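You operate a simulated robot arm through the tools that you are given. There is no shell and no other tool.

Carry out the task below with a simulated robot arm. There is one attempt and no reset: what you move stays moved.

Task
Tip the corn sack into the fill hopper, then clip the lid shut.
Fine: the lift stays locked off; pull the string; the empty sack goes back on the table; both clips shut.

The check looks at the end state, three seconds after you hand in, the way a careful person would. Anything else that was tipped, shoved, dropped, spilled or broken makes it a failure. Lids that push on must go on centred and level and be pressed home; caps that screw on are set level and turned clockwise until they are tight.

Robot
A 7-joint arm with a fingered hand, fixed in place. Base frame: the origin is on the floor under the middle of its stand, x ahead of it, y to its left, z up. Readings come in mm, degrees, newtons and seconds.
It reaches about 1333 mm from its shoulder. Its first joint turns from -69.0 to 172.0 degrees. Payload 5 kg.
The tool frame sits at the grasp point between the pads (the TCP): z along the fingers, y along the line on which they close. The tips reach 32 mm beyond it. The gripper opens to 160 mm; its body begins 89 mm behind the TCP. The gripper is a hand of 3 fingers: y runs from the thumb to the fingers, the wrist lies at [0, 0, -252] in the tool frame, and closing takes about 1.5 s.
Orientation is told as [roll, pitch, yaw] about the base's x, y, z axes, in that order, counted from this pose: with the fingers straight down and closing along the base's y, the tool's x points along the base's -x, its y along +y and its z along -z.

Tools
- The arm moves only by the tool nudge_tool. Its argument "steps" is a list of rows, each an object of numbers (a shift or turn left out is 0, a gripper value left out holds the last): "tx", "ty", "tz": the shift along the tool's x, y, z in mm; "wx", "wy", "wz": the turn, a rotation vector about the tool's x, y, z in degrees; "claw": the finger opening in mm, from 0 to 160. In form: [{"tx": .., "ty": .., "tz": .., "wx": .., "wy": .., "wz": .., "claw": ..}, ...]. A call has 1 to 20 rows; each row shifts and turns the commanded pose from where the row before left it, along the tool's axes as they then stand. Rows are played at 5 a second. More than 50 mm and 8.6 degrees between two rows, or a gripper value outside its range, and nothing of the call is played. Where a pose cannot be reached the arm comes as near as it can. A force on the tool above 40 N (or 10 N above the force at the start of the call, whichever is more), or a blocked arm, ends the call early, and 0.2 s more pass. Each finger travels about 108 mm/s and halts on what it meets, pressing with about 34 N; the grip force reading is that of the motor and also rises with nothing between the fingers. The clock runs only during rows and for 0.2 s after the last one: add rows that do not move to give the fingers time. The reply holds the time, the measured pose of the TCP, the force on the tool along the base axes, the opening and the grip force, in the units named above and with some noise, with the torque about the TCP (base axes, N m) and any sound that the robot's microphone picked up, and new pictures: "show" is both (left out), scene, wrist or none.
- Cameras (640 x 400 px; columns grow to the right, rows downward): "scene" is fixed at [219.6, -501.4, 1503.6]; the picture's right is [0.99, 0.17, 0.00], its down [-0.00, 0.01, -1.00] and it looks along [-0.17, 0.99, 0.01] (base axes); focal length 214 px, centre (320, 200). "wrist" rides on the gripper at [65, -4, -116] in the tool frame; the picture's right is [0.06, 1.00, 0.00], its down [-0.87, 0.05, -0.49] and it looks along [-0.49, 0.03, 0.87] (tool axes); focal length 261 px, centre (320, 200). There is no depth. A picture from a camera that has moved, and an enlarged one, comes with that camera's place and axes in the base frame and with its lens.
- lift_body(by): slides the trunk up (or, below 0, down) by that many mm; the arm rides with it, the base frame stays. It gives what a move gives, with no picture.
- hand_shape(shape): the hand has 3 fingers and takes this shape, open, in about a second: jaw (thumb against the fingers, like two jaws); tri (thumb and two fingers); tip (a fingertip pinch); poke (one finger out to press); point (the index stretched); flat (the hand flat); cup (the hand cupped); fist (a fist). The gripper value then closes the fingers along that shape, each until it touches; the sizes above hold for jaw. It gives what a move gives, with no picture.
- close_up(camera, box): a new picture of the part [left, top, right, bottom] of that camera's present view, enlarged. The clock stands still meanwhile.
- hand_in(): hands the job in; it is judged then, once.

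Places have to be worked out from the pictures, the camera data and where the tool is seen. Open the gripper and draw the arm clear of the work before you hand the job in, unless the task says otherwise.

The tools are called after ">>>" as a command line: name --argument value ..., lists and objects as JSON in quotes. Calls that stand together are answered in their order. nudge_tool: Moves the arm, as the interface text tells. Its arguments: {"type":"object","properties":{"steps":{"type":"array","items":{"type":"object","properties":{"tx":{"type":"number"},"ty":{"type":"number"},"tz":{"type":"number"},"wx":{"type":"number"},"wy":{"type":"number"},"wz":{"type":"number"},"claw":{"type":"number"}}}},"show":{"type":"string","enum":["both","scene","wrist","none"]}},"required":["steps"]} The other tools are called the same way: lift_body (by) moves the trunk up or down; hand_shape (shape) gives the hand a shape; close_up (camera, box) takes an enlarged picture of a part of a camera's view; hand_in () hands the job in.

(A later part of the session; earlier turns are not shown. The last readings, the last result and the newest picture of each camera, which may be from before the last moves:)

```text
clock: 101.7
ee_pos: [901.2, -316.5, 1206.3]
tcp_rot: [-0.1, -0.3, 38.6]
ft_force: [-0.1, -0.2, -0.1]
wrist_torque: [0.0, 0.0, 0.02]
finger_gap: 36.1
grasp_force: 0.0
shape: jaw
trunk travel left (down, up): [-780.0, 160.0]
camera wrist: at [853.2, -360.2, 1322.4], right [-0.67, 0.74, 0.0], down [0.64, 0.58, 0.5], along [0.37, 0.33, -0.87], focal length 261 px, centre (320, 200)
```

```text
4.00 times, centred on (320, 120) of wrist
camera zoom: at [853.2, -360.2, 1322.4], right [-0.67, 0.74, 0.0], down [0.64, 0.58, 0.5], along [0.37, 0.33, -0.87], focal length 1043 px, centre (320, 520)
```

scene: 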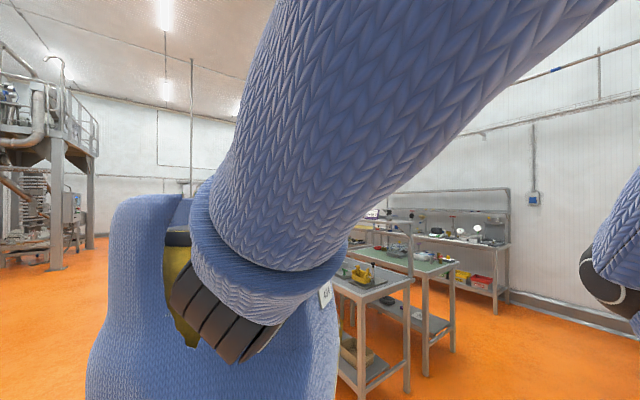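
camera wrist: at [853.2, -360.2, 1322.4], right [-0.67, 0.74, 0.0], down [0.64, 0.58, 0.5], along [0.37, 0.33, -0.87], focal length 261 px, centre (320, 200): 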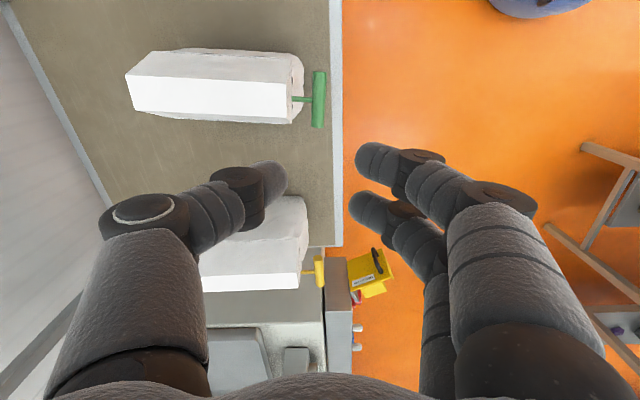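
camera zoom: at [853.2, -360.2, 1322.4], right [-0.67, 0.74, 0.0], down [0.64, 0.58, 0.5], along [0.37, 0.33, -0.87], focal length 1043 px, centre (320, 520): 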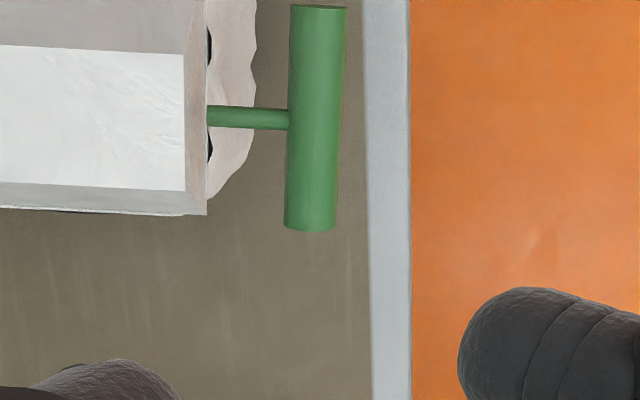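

Aligned: the bar is ~15 mm off to tool +x (stem side) and 3 mm toward the thumb. Narrowing to 30 mm and lowering with the trunk by 140 mm first.

>>> lift_body --by -140

>>> nudge_tool --steps '[{"claw": 30}, {"claw": 30}]' --show "wrist"

>>> close_up --camera "wrist" --box '[220, 60, 420, 220]'

```text
clock: 103.3
ee_pos: [902.8, -316.6, 1067.3]
tcp_rot: [-0.1, -0.4, 38.5]
ft_force: [-1.0, 0.2, 0.0]
wrist_torque: [-0.02, 0.0, 0.03]
finger_gap: 36.4
grasp_force: 0.1
shape: jaw
trunk travel left (down, up): [-640.0, 300.0]
```

```text
clock: 103.9
ee_pos: [901.7, -315.9, 1066.0]
tcp_rot: [-0.1, -0.4, 38.6]
ft_force: [-0.3, 0.0, 0.2]
wrist_torque: [0.01, -0.01, 0.0]
finger_gap: 30.7
grasp_force: 0.0
shape: jaw
trunk travel left (down, up): [-640.0, 300.0]
camera wrist: at [853.8, -360.3, 1181.9], right [-0.67, 0.74, 0.0], down [0.64, 0.58, 0.5], along [0.37, 0.33, -0.87], focal length 261 px, centre (320, 200)
```

wrist: 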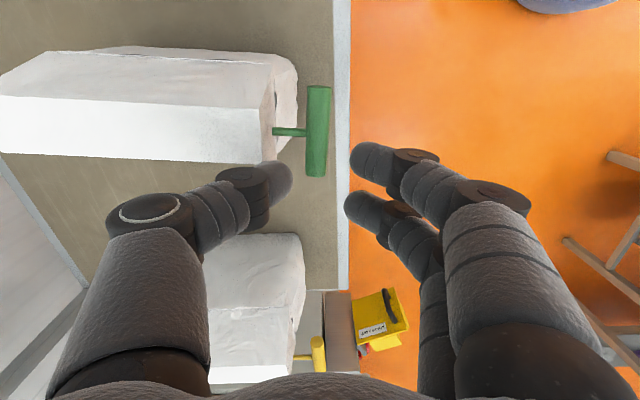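

```text
2.50 times, centred on (320, 140) of wrist
camera zoom: at [853.8, -360.3, 1181.9], right [-0.67, 0.74, 0.0], down [0.64, 0.58, 0.5], along [0.37, 0.33, -0.87], focal length 652 px, centre (320, 350)
```

zoom: 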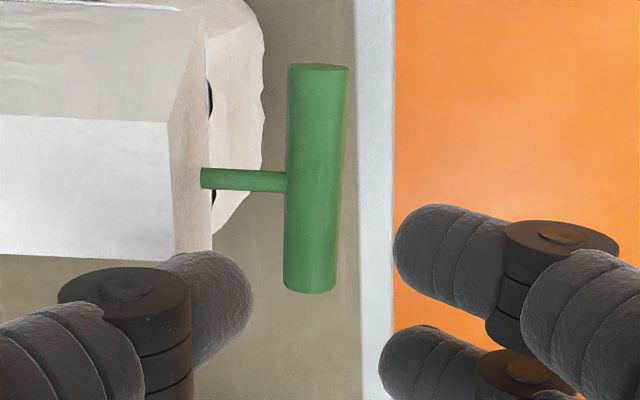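

The thumb will slip between toggle and sack corner with a few mm to spare. Shifting 2 mm and descending 66 mm in steps.

>>> nudge_tool --steps '[{"ty": 2, "tz": 16}, {"tz": 16}, {"tz": 16}]' --show "wrist"

>>> close_up --camera "wrist" --box '[220, 60, 420, 220]'

```text
clock: 104.7
ee_pos: [900.0, -312.8, 1022.0]
tcp_rot: [-0.2, -0.5, 38.7]
ft_force: [-9.2, 8.7, 20.6]
wrist_torque: [-0.7, -0.5, -0.11]
finger_gap: 28.5
grasp_force: 0.1
shape: jaw
trunk travel left (down, up): [-640.0, 300.0]
camera wrist: at [851.6, -356.5, 1137.7], right [-0.67, 0.74, -0.01], down [0.64, 0.58, 0.5], along [0.37, 0.33, -0.87], focal length 261 px, centre (320, 200)
```

wrist: 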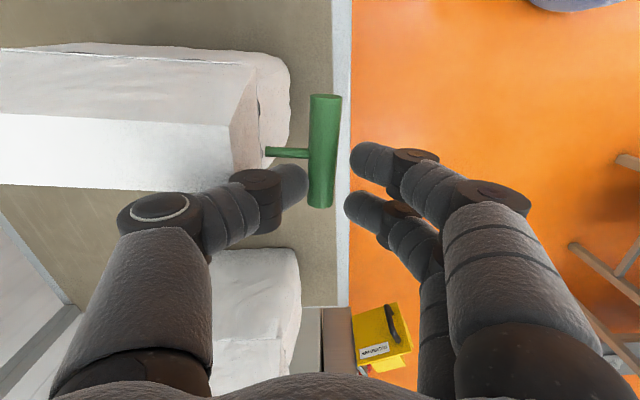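

```text
2.50 times, centred on (320, 140) of wrist
camera zoom: at [851.6, -356.5, 1137.7], right [-0.67, 0.74, -0.01], down [0.64, 0.58, 0.5], along [0.37, 0.33, -0.87], focal length 652 px, centre (320, 350)
```

zoom: 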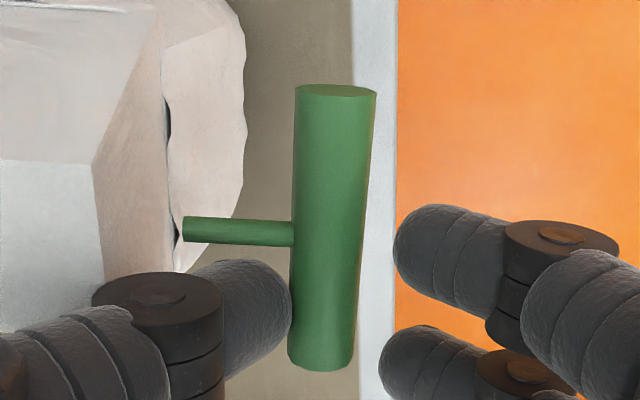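

The thumb's knuckle landed on the sack's top edge, so this grip doesn't fit. Backing up; instead I'll grip the toggle by its two ends, which needs the hand turned 90° — testing whether that yaw is reachable.

>>> nudge_tool --steps '[{"tz": -15}, {"tz": -20}, {"tz": -25}, {"tz": -25, "claw": 110}]' --show "none"

>>> nudge_tool --steps '[{"wz": 8}, {"wz": 8}, {"wz": 8}, {"wz": 8}, {"wz": 8}, {"wz": 8}, {"wz": 8}, {"wz": 8}, {"wz": 8}, {"wz": 8}, {"wz": 8}]' --show "wrist"

```text
clock: 105.7
ee_pos: [898.3, -315.1, 1104.8]
tcp_rot: [-0.1, -0.8, 38.5]
ft_force: [-0.1, 0.2, 0.5]
wrist_torque: [0.0, -0.03, -0.01]
finger_gap: 109.4
grasp_force: 0.0
shape: jaw
trunk travel left (down, up): [-640.0, 300.0]
```

```text
clock: 108.1
ee_pos: [898.7, -316.2, 1102.8]
tcp_rot: [0.8, -0.2, -49.5]
ft_force: [-0.3, 0.7, -0.3]
wrist_torque: [0.0, -0.03, 0.03]
finger_gap: 109.9
grasp_force: 0.0
shape: jaw
trunk travel left (down, up): [-640.0, 300.0]
camera wrist: at [853.3, -269.5, 1218.8], right [0.72, 0.7, 0.01], down [0.6, -0.63, 0.49], along [0.35, -0.35, -0.87], focal length 261 px, centre (320, 200)
```

wrist: 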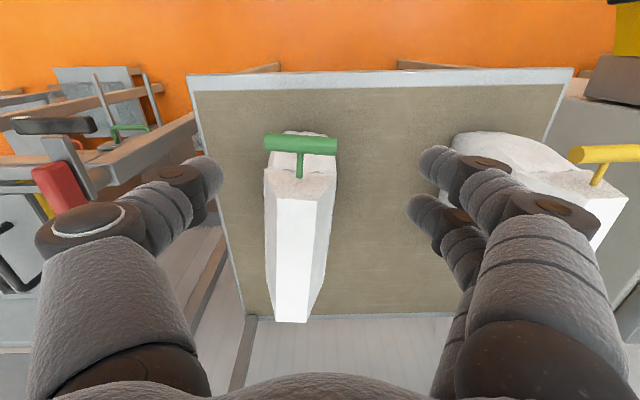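

Yaw −49.5 is reachable here, and the sack is aligned with the view. Zooming in to re-measure the toggle after the light contact.

>>> close_up --camera "wrist" --box '[240, 110, 360, 210]'

```text
4.00 times, centred on (300, 160) of wrist
camera zoom: at [853.3, -269.5, 1218.8], right [0.72, 0.7, 0.01], down [0.6, -0.63, 0.49], along [0.35, -0.35, -0.87], focal length 1043 px, centre (400, 360)
```

zoom: 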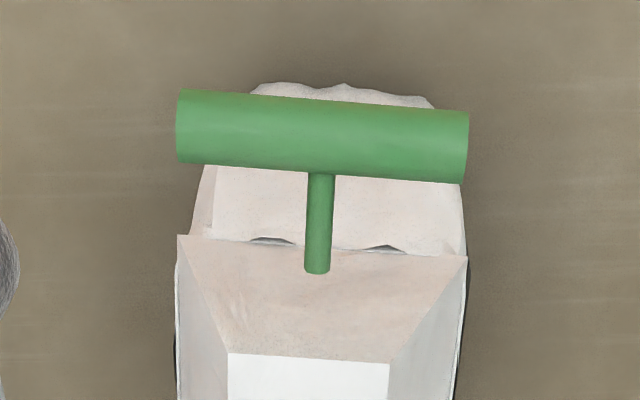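

Toggle re-measured at ≈ (889.5, −331.5, ~995), bar axis within 1° of the closing axis. Centring and descending around it.

>>> nudge_tool --steps '[{"tx": -5.7, "ty": -17, "wz": 1}, {"tz": 25}, {"tz": 25}]' --show "wrist"

>>> close_up --camera "wrist" --box '[220, 100, 420, 240]'

```text
clock: 108.9
ee_pos: [891.5, -333.3, 1052.7]
tcp_rot: [0.4, -0.1, -50.4]
ft_force: [-0.2, -0.4, -0.5]
wrist_torque: [0.01, 0.02, -0.02]
finger_gap: 109.9
grasp_force: 0.1
shape: jaw
trunk travel left (down, up): [-640.0, 300.0]
camera wrist: at [847.3, -284.0, 1168.8], right [0.73, 0.68, 0.01], down [0.59, -0.64, 0.49], along [0.34, -0.36, -0.87], focal length 261 px, centre (320, 200)
```

wrist: 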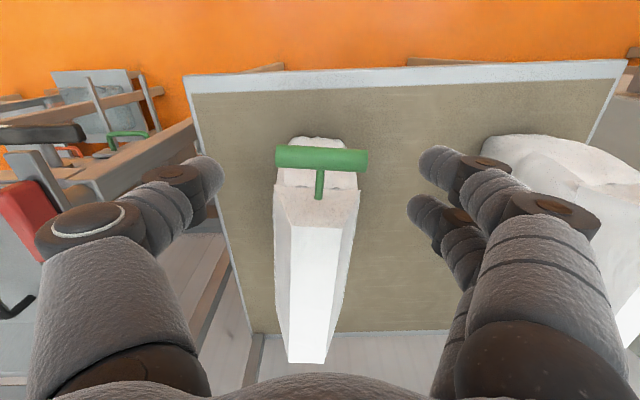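

```text
2.86 times, centred on (320, 170) of wrist
camera zoom: at [847.3, -284.0, 1168.8], right [0.73, 0.68, 0.01], down [0.59, -0.64, 0.49], along [0.34, -0.36, -0.87], focal length 745 px, centre (320, 286)
```

zoom: 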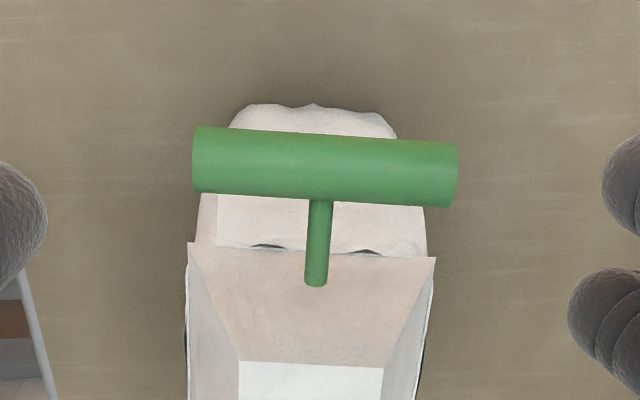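

Centred within a few mm. Small correction and descending to bar level.

>>> nudge_tool --steps '[{"tx": 3.5, "ty": 1, "tz": 15}, {"tz": 15}, {"tz": 14}]' --show "wrist"

>>> close_up --camera "wrist" --box '[200, 110, 440, 260]'

```text
clock: 109.7
ee_pos: [890.5, -326.0, 1009.0]
tcp_rot: [0.3, 0.0, -50.3]
ft_force: [0.0, -0.1, -0.6]
wrist_torque: [0.01, 0.01, 0.01]
finger_gap: 109.8
grasp_force: 0.1
shape: jaw
trunk travel left (down, up): [-640.0, 300.0]
camera wrist: at [846.3, -278.5, 1124.6], right [0.73, 0.68, 0.01], down [0.59, -0.64, 0.49], along [0.34, -0.36, -0.87], focal length 261 px, centre (320, 200)
```

wrist: 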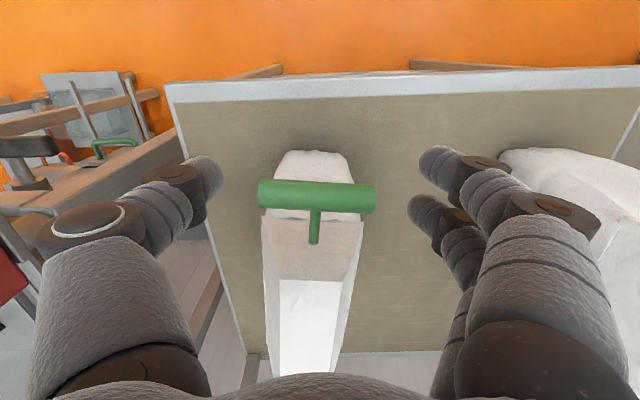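

```text
2.67 times, centred on (320, 185) of wrist
camera zoom: at [846.3, -278.5, 1124.6], right [0.73, 0.68, 0.01], down [0.59, -0.64, 0.49], along [0.34, -0.36, -0.87], focal length 695 px, centre (320, 240)
```

zoom: 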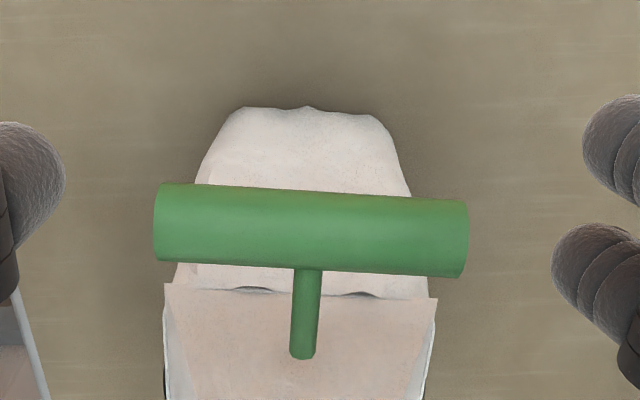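

The bar is ~9 mm beyond the TCP and centred. Small correction, then closing on its ends.

>>> nudge_tool --steps '[{"tx": -2, "ty": -1.8, "tz": 4}, {"claw": 85}, {"claw": 70}, {"claw": 70}]' --show "wrist"

```text
clock: 110.7
ee_pos: [890.2, -328.3, 1005.1]
tcp_rot: [0.4, -0.2, -50.4]
ft_force: [0.1, 0.1, -1.1]
wrist_torque: [0.0, 0.03, -0.01]
finger_gap: 70.9
grasp_force: 0.1
shape: jaw
trunk travel left (down, up): [-640.0, 300.0]
camera wrist: at [845.8, -280.9, 1121.0], right [0.73, 0.68, 0.01], down [0.59, -0.64, 0.49], along [0.34, -0.36, -0.87], focal length 261 px, centre (320, 200)
```

wrist: 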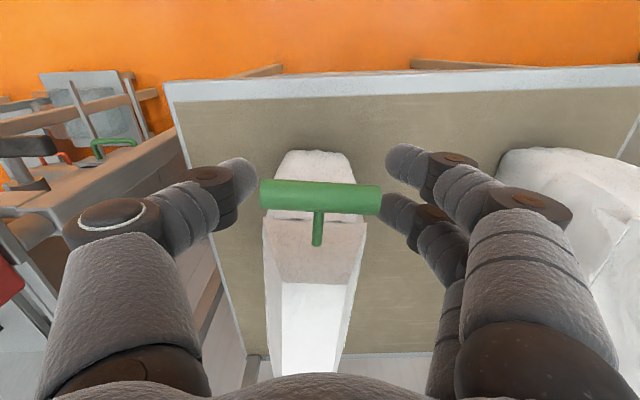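

Fingers flank the toggle's ends. Closing to grip.

>>> nudge_tool --steps '[{"claw": 55}, {"claw": 40}, {"claw": 40}, {"claw": 40}]' --show "wrist"

>>> close_up --camera "wrist" --box '[200, 110, 440, 260]'

```text
clock: 111.7
ee_pos: [891.8, -328.2, 1004.1]
tcp_rot: [0.4, 0.0, -50.3]
ft_force: [-0.4, 0.4, -4.0]
wrist_torque: [0.06, -0.09, -0.02]
finger_gap: 33.5
grasp_force: 33.6
shape: jaw
trunk travel left (down, up): [-640.0, 300.0]
camera wrist: at [846.1, -281.1, 1120.6], right [0.73, 0.68, 0.01], down [0.59, -0.64, 0.49], along [0.34, -0.36, -0.87], focal length 261 px, centre (320, 200)
```

wrist: 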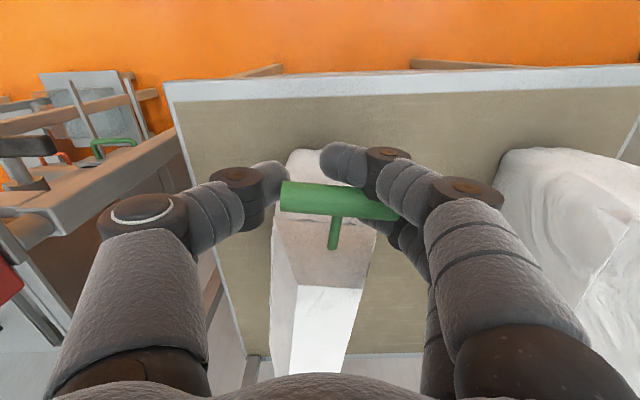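

```text
2.67 times, centred on (320, 185) of wrist
camera zoom: at [846.1, -281.1, 1120.6], right [0.73, 0.68, 0.01], down [0.59, -0.64, 0.49], along [0.34, -0.36, -0.87], focal length 695 px, centre (320, 240)
```

zoom: 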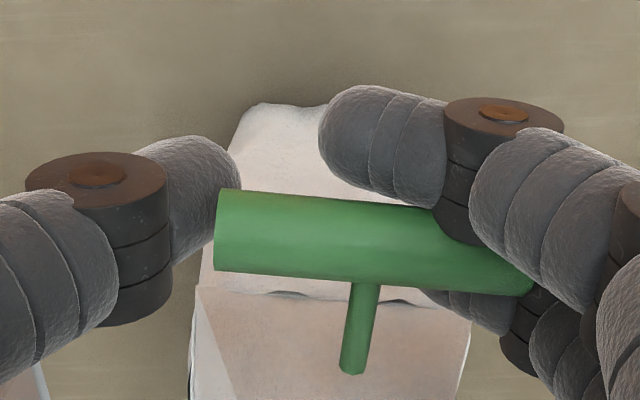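

The toggle is clamped (33.6 N) with its right end wedged between the two fingers. Pulling it away from the sack along its axis (tool +x), in small steps.

>>> nudge_tool --steps '[{"tx": 5}, {"tx": 8}, {"tx": 8}]' --show "wrist"

```text
clock: 112.5
ee_pos: [877.2, -313.3, 1004.2]
tcp_rot: [0.5, -0.1, -50.4]
ft_force: [0.3, 1.0, -3.2]
wrist_torque: [0.11, -0.23, 0.04]
finger_gap: 33.3
grasp_force: 34.0
shape: jaw
trunk travel left (down, up): [-640.0, 300.0]
camera wrist: at [832.5, -265.3, 1120.8], right [0.73, 0.68, 0.01], down [0.59, -0.64, 0.49], along [0.34, -0.36, -0.87], focal length 261 px, centre (320, 200)
```

wrist: 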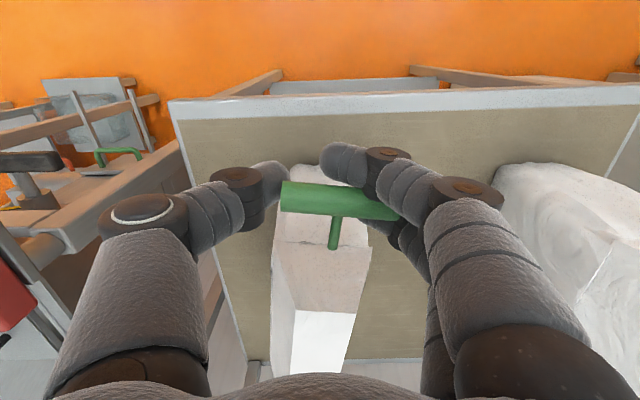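

The toggle moves with the hand and the sack stays put, force small. Continuing the pull.

>>> nudge_tool --steps '[{"tx": 12}, {"tx": 12}, {"tx": 12}, {"tx": 12}]' --show "wrist"

>>> close_up --camera "wrist" --box '[200, 110, 440, 330]'

```text
clock: 113.5
ee_pos: [848.4, -276.0, 1003.1]
tcp_rot: [0.4, -0.1, -50.4]
ft_force: [1.2, -1.0, -3.8]
wrist_torque: [0.11, -0.23, 0.01]
finger_gap: 33.2
grasp_force: 34.3
shape: jaw
trunk travel left (down, up): [-640.0, 300.0]
camera wrist: at [802.3, -229.0, 1119.5], right [0.73, 0.68, 0.01], down [0.59, -0.64, 0.49], along [0.34, -0.36, -0.87], focal length 261 px, centre (320, 200)
```

wrist: 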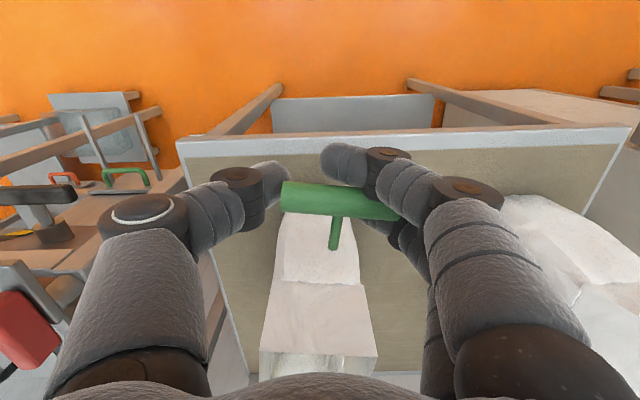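

```text
1.82 times, centred on (320, 220) of wrist
camera zoom: at [802.3, -229.0, 1119.5], right [0.73, 0.68, 0.01], down [0.59, -0.64, 0.49], along [0.34, -0.36, -0.87], focal length 474 px, centre (320, 164)
```

zoom: 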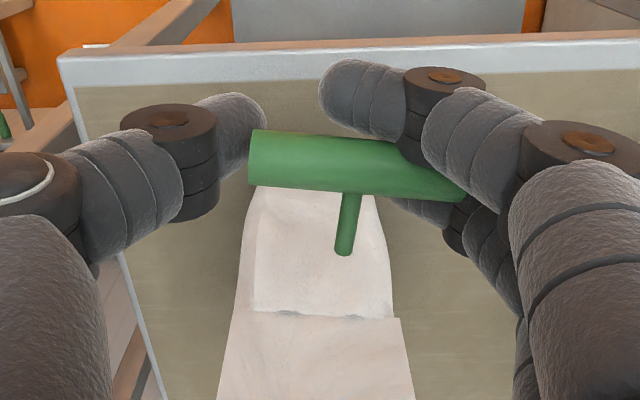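

The toggle with its stem has come out of the sack. Let me lift it a little and look at the sack top to confirm it's open and that no string is still attached.

>>> nudge_tool --steps '[{"tz": -25}, {"tz": -25}, {"tz": -25}, {"tz": -25}, {"tx": -10}]' --show "wrist"

>>> close_up --camera "wrist" --box '[220, 170, 420, 350]'

```text
clock: 114.7
ee_pos: [854.3, -283.8, 1104.8]
tcp_rot: [0.4, -0.1, -50.4]
ft_force: [-0.4, 0.8, -1.0]
wrist_torque: [0.22, 0.02, 0.02]
finger_gap: 31.6
grasp_force: 33.5
shape: jaw
trunk travel left (down, up): [-640.0, 300.0]
camera wrist: at [808.5, -235.9, 1220.3], right [0.73, 0.68, 0.01], down [0.59, -0.64, 0.49], along [0.34, -0.36, -0.87], focal length 261 px, centre (320, 200)
```

wrist: 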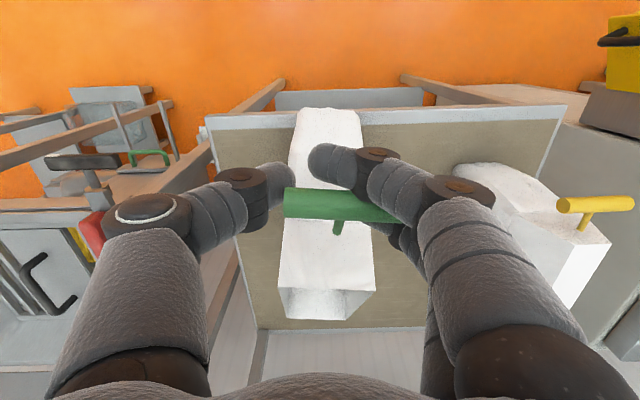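

```text
2.22 times, centred on (320, 260) of wrist
camera zoom: at [808.5, -235.9, 1220.3], right [0.73, 0.68, 0.01], down [0.59, -0.64, 0.49], along [0.34, -0.36, -0.87], focal length 579 px, centre (320, 67)
```

zoom: 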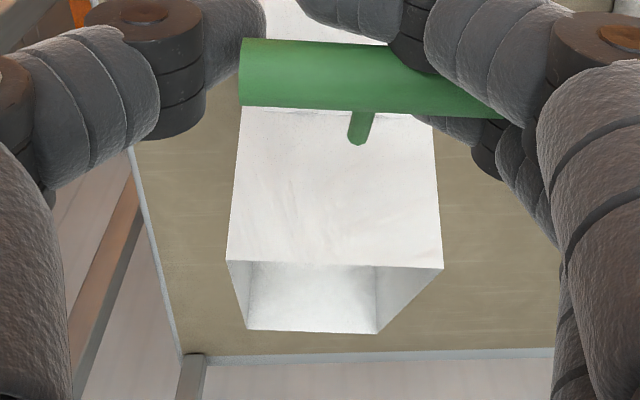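

The sack looks open now, but its base seems close to the table's near edge in this view. I need a better look before doing anything else.

>>> close_up --camera "wrist" --box '[180, 80, 440, 220]'

>>> close_up --camera "wrist" --box '[240, 220, 420, 340]'

```text
2.46 times, centred on (310, 150) of wrist
camera zoom: at [808.5, -235.9, 1220.3], right [0.73, 0.68, 0.01], down [0.59, -0.64, 0.49], along [0.34, -0.36, -0.87], focal length 642 px, centre (345, 323)
```

zoom: 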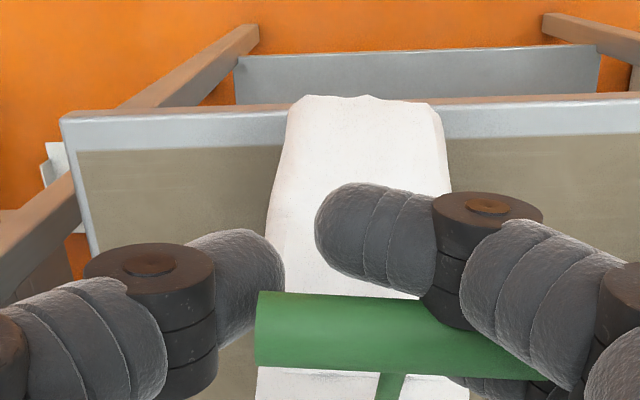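

```text
3.33 times, centred on (330, 280) of wrist
camera zoom: at [808.5, -235.9, 1220.3], right [0.73, 0.68, 0.01], down [0.59, -0.64, 0.49], along [0.34, -0.36, -0.87], focal length 869 px, centre (287, -67)
```

zoom: 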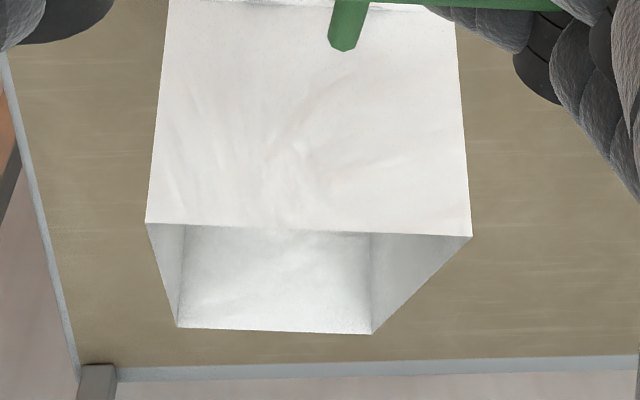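

The measurements show the sack's near end has been lifted with the toggle (it's still attached and the sack is leaning back ~30°). I'm lowering again immediately along the same path, slowly.

>>> nudge_tool --steps '[{"tz": 15}, {"tz": 15}, {"tz": 15}]' --show "wrist"

```text
clock: 115.5
ee_pos: [852.9, -284.9, 1059.7]
tcp_rot: [0.3, -0.1, -50.4]
ft_force: [1.1, 1.8, -1.0]
wrist_torque: [0.11, -0.28, 0.26]
finger_gap: 30.8
grasp_force: 34.2
shape: jaw
trunk travel left (down, up): [-640.0, 300.0]
camera wrist: at [808.3, -237.7, 1175.2], right [0.73, 0.68, 0.01], down [0.59, -0.64, 0.49], along [0.34, -0.36, -0.87], focal length 261 px, centre (320, 200)
```

wrist: 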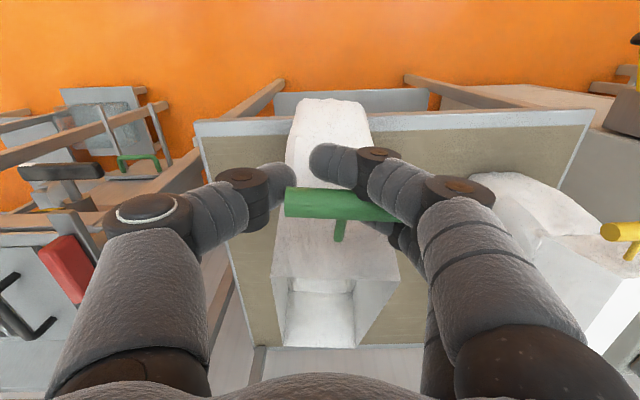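

>>> close_up --camera "wrist" --box '[230, 80, 430, 360]'

```text
1.43 times, centred on (330, 220) of wrist
camera zoom: at [808.3, -237.7, 1175.2], right [0.73, 0.68, 0.01], down [0.59, -0.64, 0.49], along [0.34, -0.36, -0.87], focal length 372 px, centre (306, 171)
```

zoom: 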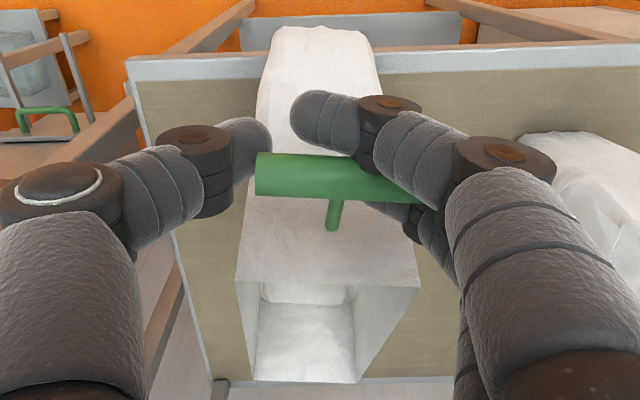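

The sack's near end follows the toggle, so it is still attached; the far bottom rests on the table. Continuing to lower until it stands flat again.

>>> nudge_tool --steps '[{"tz": 14}, {"tz": 14}, {"tz": 14}, {"tz": 12}]' --show "wrist"

>>> close_up --camera "wrist" --box '[230, 80, 430, 360]'

```text
clock: 116.5
ee_pos: [853.4, -284.4, 1005.4]
tcp_rot: [0.4, -0.1, -50.5]
ft_force: [-2.8, 2.5, 1.4]
wrist_torque: [-0.05, -0.55, 0.1]
finger_gap: 30.6
grasp_force: 33.6
shape: jaw
trunk travel left (down, up): [-640.0, 300.0]
camera wrist: at [808.0, -236.1, 1120.9], right [0.73, 0.68, 0.01], down [0.59, -0.64, 0.49], along [0.34, -0.36, -0.87], focal length 261 px, centre (320, 200)
```

wrist: 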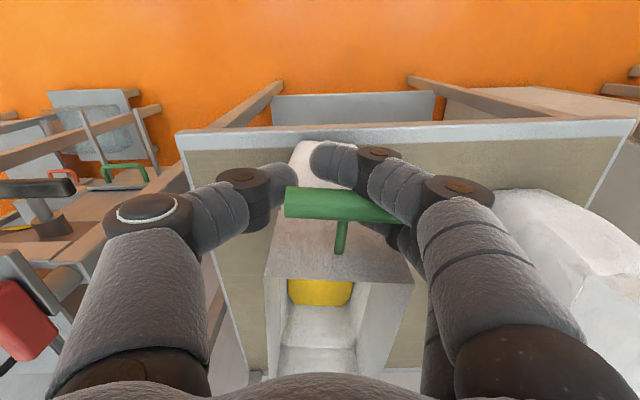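

```text
1.43 times, centred on (330, 220) of wrist
camera zoom: at [808.0, -236.1, 1120.9], right [0.73, 0.68, 0.01], down [0.59, -0.64, 0.49], along [0.34, -0.36, -0.87], focal length 372 px, centre (306, 171)
```

zoom: 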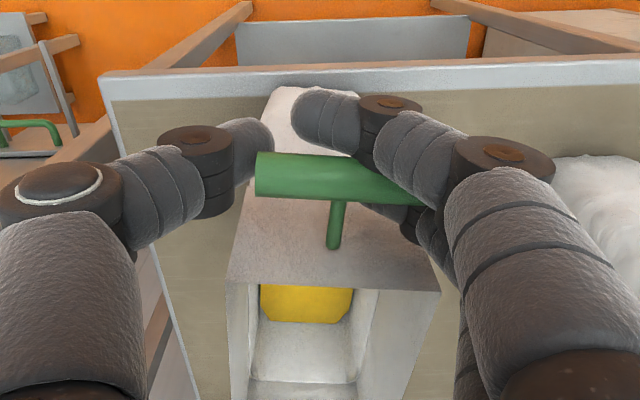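

Upright again, and yellow corn is visible inside the opened sack — nothing spilled. The sack was dragged ~40 mm toward the edge but is still on the table. I'll release the toggle now.

>>> nudge_tool --steps '[{"claw": 50}, {"claw": 75}, {"claw": 100}, {"claw": 110}, {"claw": 110}]' --show "wrist"

>>> close_up --camera "wrist" --box '[200, 80, 460, 360]'

```text
clock: 117.7
ee_pos: [853.2, -283.6, 1005.4]
tcp_rot: [0.4, -0.2, -50.3]
ft_force: [-1.0, -0.9, -3.8]
wrist_torque: [-0.28, 0.45, -0.29]
finger_gap: 102.7
grasp_force: 0.0
shape: jaw
trunk travel left (down, up): [-640.0, 300.0]
camera wrist: at [808.4, -236.2, 1120.9], right [0.73, 0.68, 0.01], down [0.59, -0.64, 0.49], along [0.34, -0.36, -0.87], focal length 261 px, centre (320, 200)
```

wrist: 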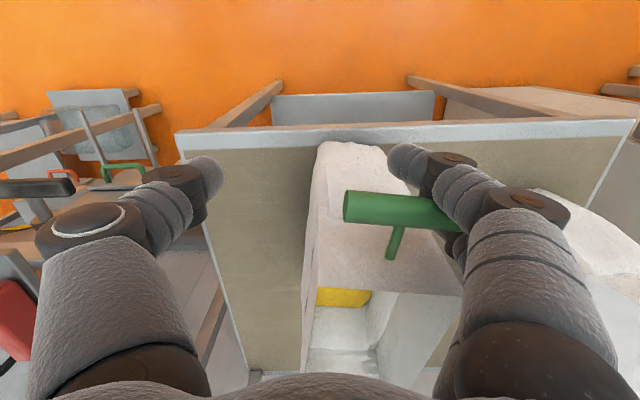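

```text
1.43 times, centred on (330, 220) of wrist
camera zoom: at [808.4, -236.2, 1120.9], right [0.73, 0.68, 0.01], down [0.59, -0.64, 0.49], along [0.34, -0.36, -0.87], focal length 372 px, centre (306, 171)
```

zoom: 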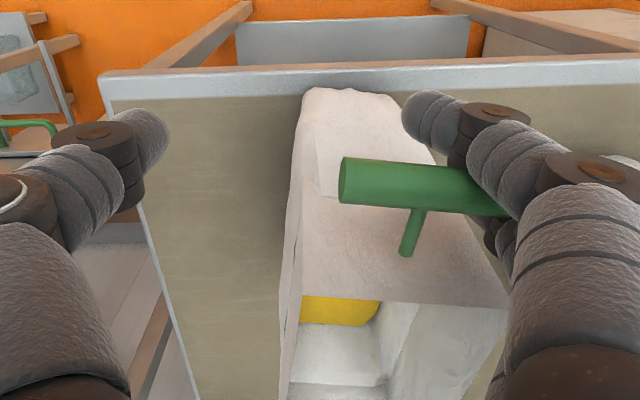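

The toggle's end is still stuck between the two fingers and pulled the sack along slightly. I'll slide the hand sideways along the bar's axis to free it, in small steps.

>>> nudge_tool --steps '[{"ty": 8}, {"ty": 8}]' --show "wrist"

>>> close_up --camera "wrist" --box '[200, 80, 460, 360]'

```text
clock: 118.3
ee_pos: [866.0, -273.1, 1005.5]
tcp_rot: [0.4, -0.1, -50.4]
ft_force: [-2.3, -1.7, -3.7]
wrist_torque: [-0.31, 0.37, -0.44]
finger_gap: 103.2
grasp_force: 0.0
shape: jaw
trunk travel left (down, up): [-640.0, 300.0]
camera wrist: at [821.2, -225.8, 1121.2], right [0.73, 0.68, 0.01], down [0.59, -0.64, 0.49], along [0.34, -0.36, -0.87], focal length 261 px, centre (320, 200)
```

wrist: 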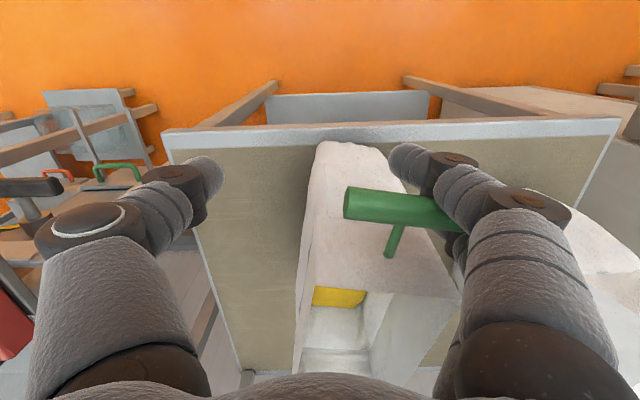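

```text
1.43 times, centred on (330, 220) of wrist
camera zoom: at [821.2, -225.8, 1121.2], right [0.73, 0.68, 0.01], down [0.59, -0.64, 0.49], along [0.34, -0.36, -0.87], focal length 372 px, centre (306, 171)
```

zoom: 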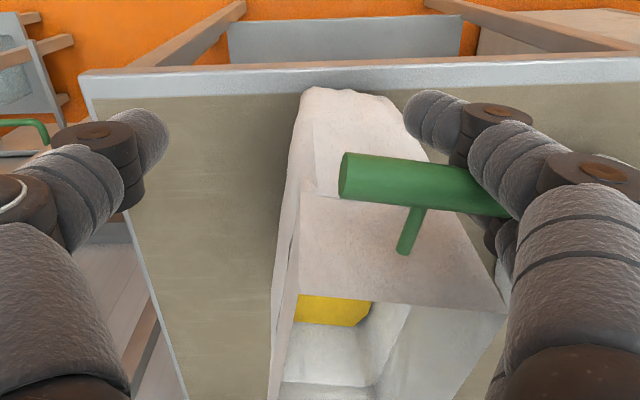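

The toggle's end is jammed between the two parallel fingers. Changing the hand shape so one finger folds away should free it; I'll use "point" and look.

>>> hand_shape --shape "point"

>>> close_up --camera "wrist" --box '[0, 0, 640, 400]'

```text
clock: 119.2
ee_pos: [865.7, -273.5, 1004.8]
tcp_rot: [0.4, -0.1, -50.5]
ft_force: [-0.2, 0.4, 0.0]
wrist_torque: [-0.01, -0.02, 0.01]
finger_gap: 0.0
grasp_force: 0.0
shape: point
trunk travel left (down, up): [-640.0, 300.0]
```

```text
1.00 times, centred on (320, 200) of wrist (not enlarged: the box is as wide or as high as the picture)
camera zoom: at [821.2, -225.7, 1121.4], right [0.73, 0.68, 0.01], down [0.59, -0.64, 0.49], along [0.34, -0.36, -0.87], focal length 261 px, centre (320, 200)
```

zoom: 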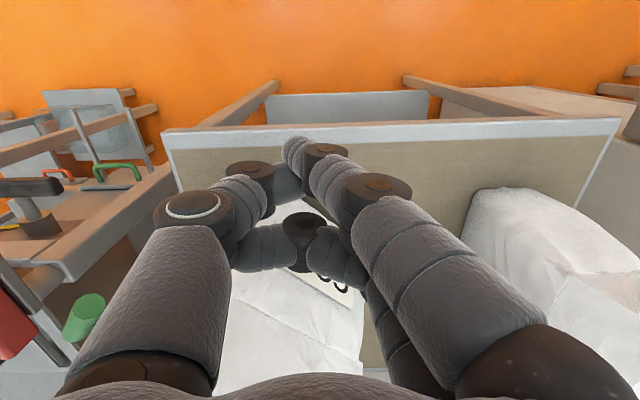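

Something moved: the toggle is now at the left. Looking closely at the sack.

>>> close_up --camera "wrist" --box '[160, 160, 420, 400]'

>>> close_up --camera "wrist" --box '[0, 220, 240, 400]'

```text
1.67 times, centred on (290, 280) of wrist
camera zoom: at [821.2, -225.7, 1121.4], right [0.73, 0.68, 0.01], down [0.59, -0.64, 0.49], along [0.34, -0.36, -0.87], focal length 434 px, centre (370, 67)
```

zoom: 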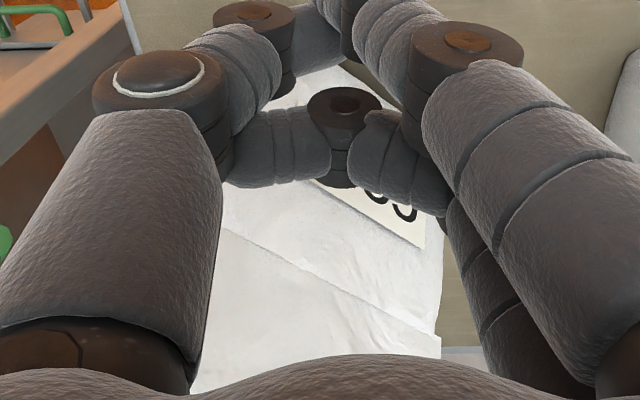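

```text
2.22 times, centred on (120, 310) of wrist
camera zoom: at [821.2, -225.7, 1121.4], right [0.73, 0.68, 0.01], down [0.59, -0.64, 0.49], along [0.34, -0.36, -0.87], focal length 579 px, centre (764, -44)
```

zoom: 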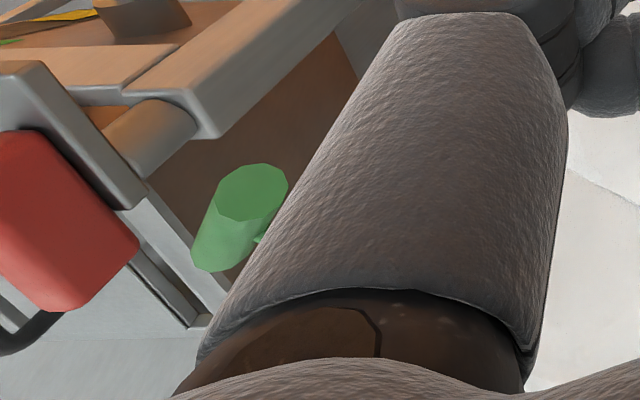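

It appears the sack toppled toward the hopper side when the fingers changed shape. I'll raise the hand straight up and look at the situation.

>>> nudge_tool --steps '[{"tz": -20}, {"tz": -30}, {"tz": -40}, {"tz": -40}, {"tz": -40}]' --show "wrist"

```text
clock: 120.4
ee_pos: [849.0, -282.4, 1169.6]
tcp_rot: [0.9, -0.3, -50.5]
ft_force: [-0.7, 0.6, 0.5]
wrist_torque: [-0.04, -0.03, 0.02]
finger_gap: 0.0
grasp_force: 0.1
shape: point
out of reach, approached as far as the arm can: row 5
trunk travel left (down, up): [-640.0, 300.0]
camera wrist: at [803.9, -235.5, 1285.8], right [0.73, 0.68, 0.02], down [0.59, -0.64, 0.49], along [0.35, -0.35, -0.87], focal length 261 px, centre (320, 200)
```

wrist: 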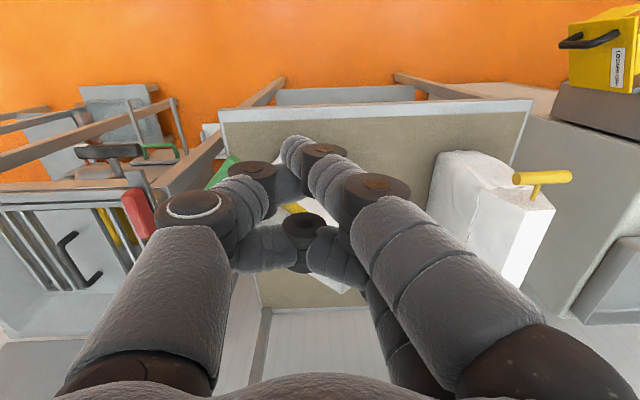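

The closed hand blocks the view; switching back to the open jaw shape up here.

>>> hand_shape --shape "jaw"

>>> nudge_tool --steps '[{"claw": 160}, {"claw": 160}, {"claw": 160}]' --show "wrist"

>>> close_up --camera "wrist" --box '[190, 90, 430, 310]'

```text
clock: 121.3
ee_pos: [850.8, -282.1, 1168.8]
tcp_rot: [0.9, -0.2, -50.4]
ft_force: [0.2, -0.1, -0.3]
wrist_torque: [0.03, -0.04, -0.01]
finger_gap: 159.9
grasp_force: 0.1
shape: jaw
trunk travel left (down, up): [-640.0, 300.0]
```

```text
clock: 122.1
ee_pos: [851.1, -283.2, 1169.5]
tcp_rot: [0.9, -0.1, -50.4]
ft_force: [-0.6, -0.3, 0.7]
wrist_torque: [0.01, 0.0, 0.02]
finger_gap: 160.0
grasp_force: 0.1
shape: jaw
trunk travel left (down, up): [-640.0, 300.0]
camera wrist: at [805.4, -235.9, 1284.6], right [0.73, 0.68, 0.02], down [0.59, -0.64, 0.49], along [0.35, -0.35, -0.87], focal length 261 px, centre (320, 200)
```

wrist: 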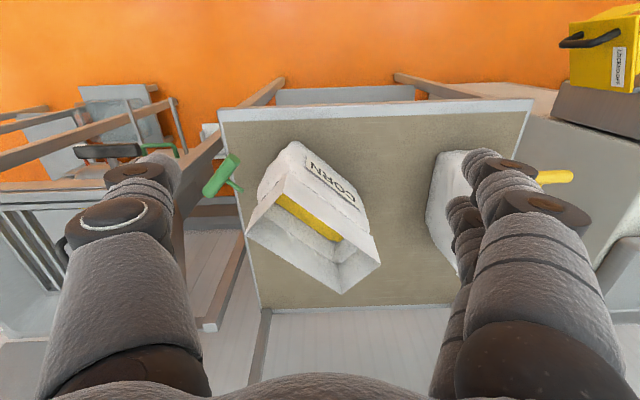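

```text
1.82 times, centred on (310, 200) of wrist
camera zoom: at [805.4, -235.9, 1284.6], right [0.73, 0.68, 0.02], down [0.59, -0.64, 0.49], along [0.35, -0.35, -0.87], focal length 474 px, centre (338, 200)
```

zoom: 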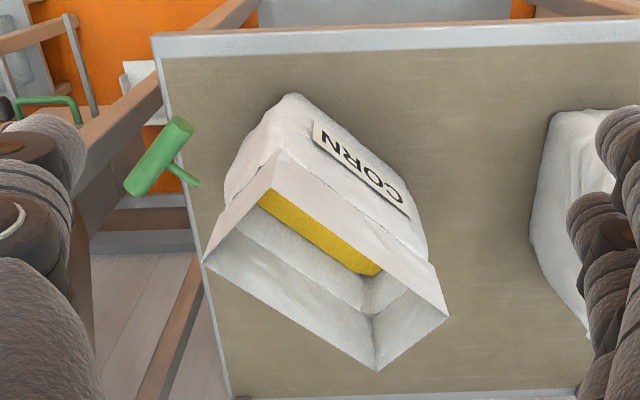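

Good news: the sack is upright and full, just rotated. The loose toggle lies by the table's left edge; zooming on it.

>>> close_up --camera "wrist" --box '[190, 130, 290, 230]'

```text
4.00 times, centred on (240, 180) of wrist
camera zoom: at [805.4, -235.9, 1284.6], right [0.73, 0.68, 0.02], down [0.59, -0.64, 0.49], along [0.35, -0.35, -0.87], focal length 1043 px, centre (640, 280)
```

zoom: 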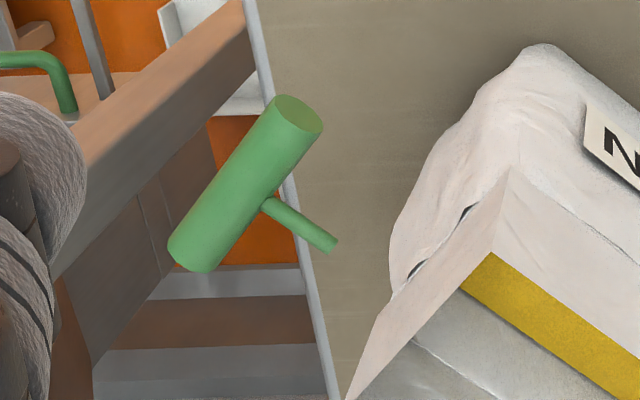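

The sack stands upright and full; its long axis now points along base x (from about (869, −403) to (1048, −408)), with the pulled toggle sticking out of its near end on its slide. Before grasping, I'll test near the hopper which hand tilts the arm can actually reach, as this decides how to grasp and pour.

>>> lift_body --by 140

>>> nudge_tool --steps '[{"ty": -45}, {"ty": -45}, {"ty": -45}, {"ty": -45}, {"ty": -45}, {"ty": -45}, {"wz": -8}, {"wz": -8}, {"wz": -8}, {"wz": -8}, {"wz": -8}, {"wz": -8}, {"wz": -8}, {"wz": -8}, {"wz": -8}, {"wz": -8}, {"wz": -8}, {"wz": -6}]' --show "none"

```text
clock: 123.8
ee_pos: [851.1, -283.3, 1308.2]
tcp_rot: [0.9, -0.1, -50.4]
ft_force: [0.2, 0.2, -0.3]
wrist_torque: [0.0, 0.02, -0.01]
finger_gap: 159.7
grasp_force: 0.0
shape: jaw
trunk travel left (down, up): [-780.0, 160.0]
```

```text
clock: 127.6
ee_pos: [642.8, -454.9, 1304.4]
tcp_rot: [-0.2, -0.9, 43.7]
ft_force: [-0.2, 0.3, 0.4]
wrist_torque: [0.02, 0.01, 0.01]
finger_gap: 160.0
grasp_force: 0.0
shape: jaw
trunk travel left (down, up): [-780.0, 160.0]
```

Now testing how far the rolled forward tilt can go.

>>> nudge_tool --steps '[{"wx": 8}, {"wx": 8}, {"wx": 8}, {"wx": 8}, {"wx": 8}, {"wx": 8}, {"wx": 8}, {"wx": 8}, {"wx": 8}, {"wx": 8}]' --show "none"

>>> nudge_tool --steps '[{"wx": 8}, {"wx": 8}, {"wx": 8}]' --show "scene"

```text
clock: 129.8
ee_pos: [683.3, -587.1, 1352.0]
tcp_rot: [-78.7, -1.1, 45.0]
ft_force: [-0.6, 0.6, 0.6]
wrist_torque: [0.04, 0.0, -0.01]
finger_gap: 159.9
grasp_force: 0.0
shape: jaw
out of reach, approached as far as the arm can: row 8, 9, 10
trunk travel left (down, up): [-780.0, 160.0]
```

```text
clock: 130.6
ee_pos: [733.7, -708.5, 1424.8]
tcp_rot: [-99.2, -0.7, 44.4]
ft_force: [0.0, 0.3, -0.7]
wrist_torque: [-0.01, 0.03, -0.04]
finger_gap: 159.9
grasp_force: 0.1
shape: jaw
out of reach, approached as far as the arm can: row 1, 2, 3
trunk travel left (down, up): [-780.0, 160.0]
```

scene: 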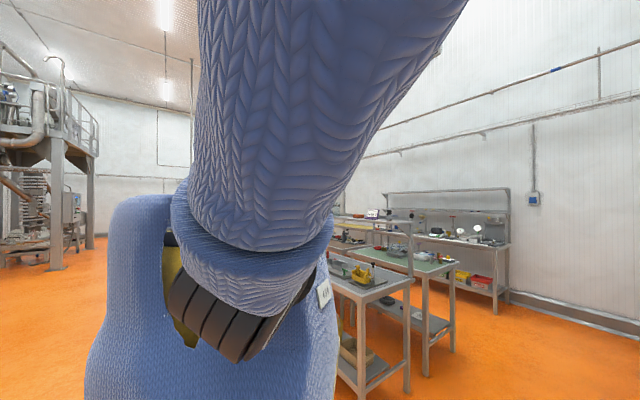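

Orientation 99° is reachable farther out. Continuing to see how far it goes.

>>> nudge_tool --steps '[{"wx": 8}, {"wx": 8}, {"wx": 8}]' --show "none"

>>> nudge_tool --steps '[{"wx": 8}, {"wx": 8}]' --show "wrist"

```text
clock: 131.4
ee_pos: [733.8, -707.5, 1424.6]
tcp_rot: [-99.2, -0.8, 44.4]
ft_force: [-0.3, 0.1, -0.4]
wrist_torque: [-0.01, 0.01, 0.02]
finger_gap: 160.2
grasp_force: 0.2
shape: jaw
out of reach, approached as far as the arm can: row 1, 2, 3
trunk travel left (down, up): [-780.0, 160.0]
```

```text
clock: 132.0
ee_pos: [734.5, -708.8, 1424.5]
tcp_rot: [-99.3, -0.8, 44.4]
ft_force: [0.4, 0.4, -0.5]
wrist_torque: [-0.02, 0.01, 0.03]
finger_gap: 160.1
grasp_force: 0.0
shape: jaw
out of reach, approached as far as the arm can: row 1, 2
trunk travel left (down, up): [-780.0, 160.0]
camera wrist: at [608.0, -671.1, 1409.0], right [0.08, -0.15, -0.99], down [0.29, 0.95, -0.12], along [0.95, -0.28, 0.12], focal length 261 px, centre (320, 200)
```

wrist: 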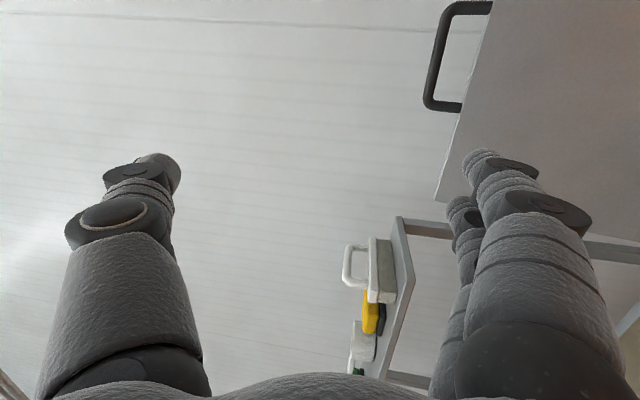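

>>> nudge_tool --steps '[{"ty": -35}, {"ty": -35}, {"ty": -35}, {"wx": 8}, {"wx": 8}, {"wx": 8}]' --show "none"

```text
clock: 133.6
ee_pos: [728.3, -631.9, 1619.6]
tcp_rot: [-121.2, 6.5, 47.5]
ft_force: [-0.4, -0.6, 0.1]
wrist_torque: [-0.06, 0.05, 0.08]
finger_gap: 160.0
grasp_force: 0.0
shape: jaw
out of reach, approached as far as the arm can: row 4, 5
trunk travel left (down, up): [-780.0, 160.0]
stopped in row 6: the arm was blocked; the commanded pose is now the measured one
```

Tilt 121° is reachable higher up, but the arm reported being blocked. Checking the scene camera.

>>> nudge_tool --steps '[{"wx": -2}]' --show "both"

```text
clock: 134.0
ee_pos: [728.9, -629.2, 1620.9]
tcp_rot: [-119.3, 6.5, 47.4]
ft_force: [0.1, 0.6, -0.1]
wrist_torque: [-0.01, 0.01, 0.02]
finger_gap: 160.0
grasp_force: 0.0
shape: jaw
trunk travel left (down, up): [-780.0, 160.0]
camera wrist: at [606.5, -610.9, 1575.7], right [0.25, -0.45, -0.86], down [0.27, 0.88, -0.39], along [0.93, -0.13, 0.34], focal length 261 px, centre (320, 200)
```

scene: 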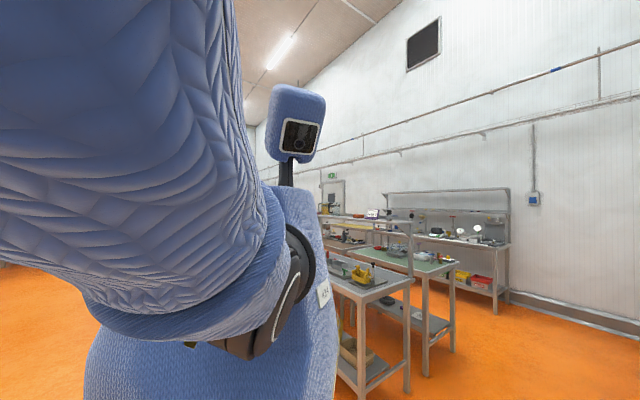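
wrist: 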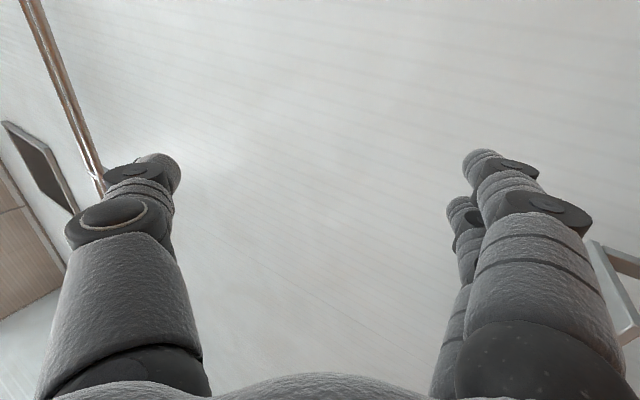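

The arm swung its elbow outward to get there. I'll step back out of this posture, then rehearse the tipping motion empty-handed directly over the hopper with the trunk lower.

>>> nudge_tool --steps '[{"wx": -8}, {"wx": -8}, {"wx": -6}, {"ty": 35}, {"ty": 35}, {"ty": 35}]' --show "scene"

```text
clock: 135.4
ee_pos: [734.2, -647.2, 1513.1]
tcp_rot: [-97.2, 6.6, 47.4]
ft_force: [0.3, 0.7, 0.4]
wrist_torque: [0.02, -0.02, -0.05]
finger_gap: 160.0
grasp_force: 0.0
shape: jaw
trunk travel left (down, up): [-780.0, 160.0]
```

scene: 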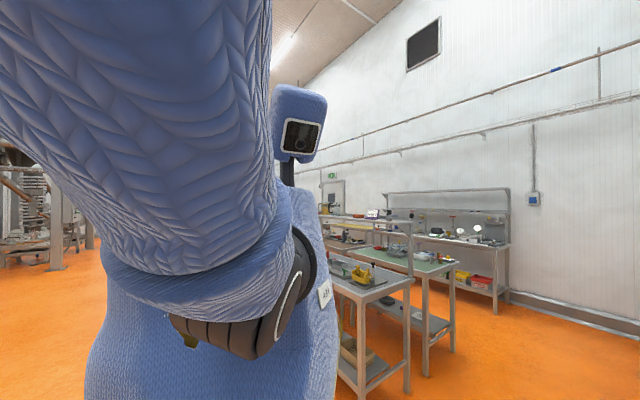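

Trying to carry this tilted posture sideways to above the hopper centre to see whether it's reachable there.

>>> nudge_tool --steps '[{"tx": 36, "tz": 18}, {"tx": 36, "tz": 18}, {"tx": 35, "tz": 18}, {"wy": 3}, {"wy": 3}]' --show "none"

>>> nudge_tool --steps '[{"wx": 8}, {"wx": 8}, {"wx": 8}]' --show "scene"

```text
clock: 136.6
ee_pos: [699.8, -763.6, 1534.2]
tcp_rot: [-97.8, 5.9, 41.4]
ft_force: [-0.2, -0.8, -0.5]
wrist_torque: [-0.04, -0.01, 0.02]
finger_gap: 159.7
grasp_force: 0.0
shape: jaw
trunk travel left (down, up): [-780.0, 160.0]
```

```text
clock: 137.4
ee_pos: [702.3, -754.2, 1536.6]
tcp_rot: [-122.1, 6.0, 41.5]
ft_force: [0.3, 0.5, 0.7]
wrist_torque: [0.11, -0.01, -0.13]
finger_gap: 160.1
grasp_force: 0.0
shape: jaw
trunk travel left (down, up): [-780.0, 160.0]
```

scene: 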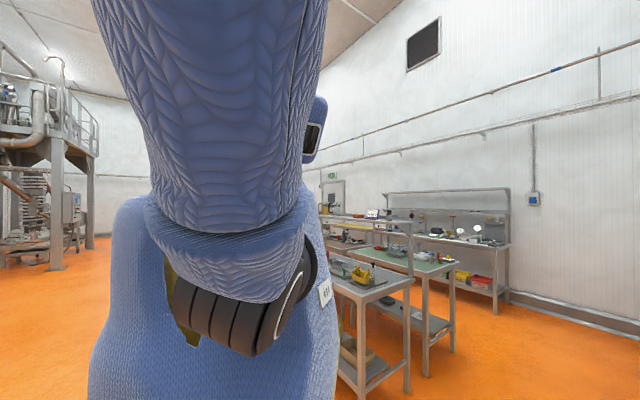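

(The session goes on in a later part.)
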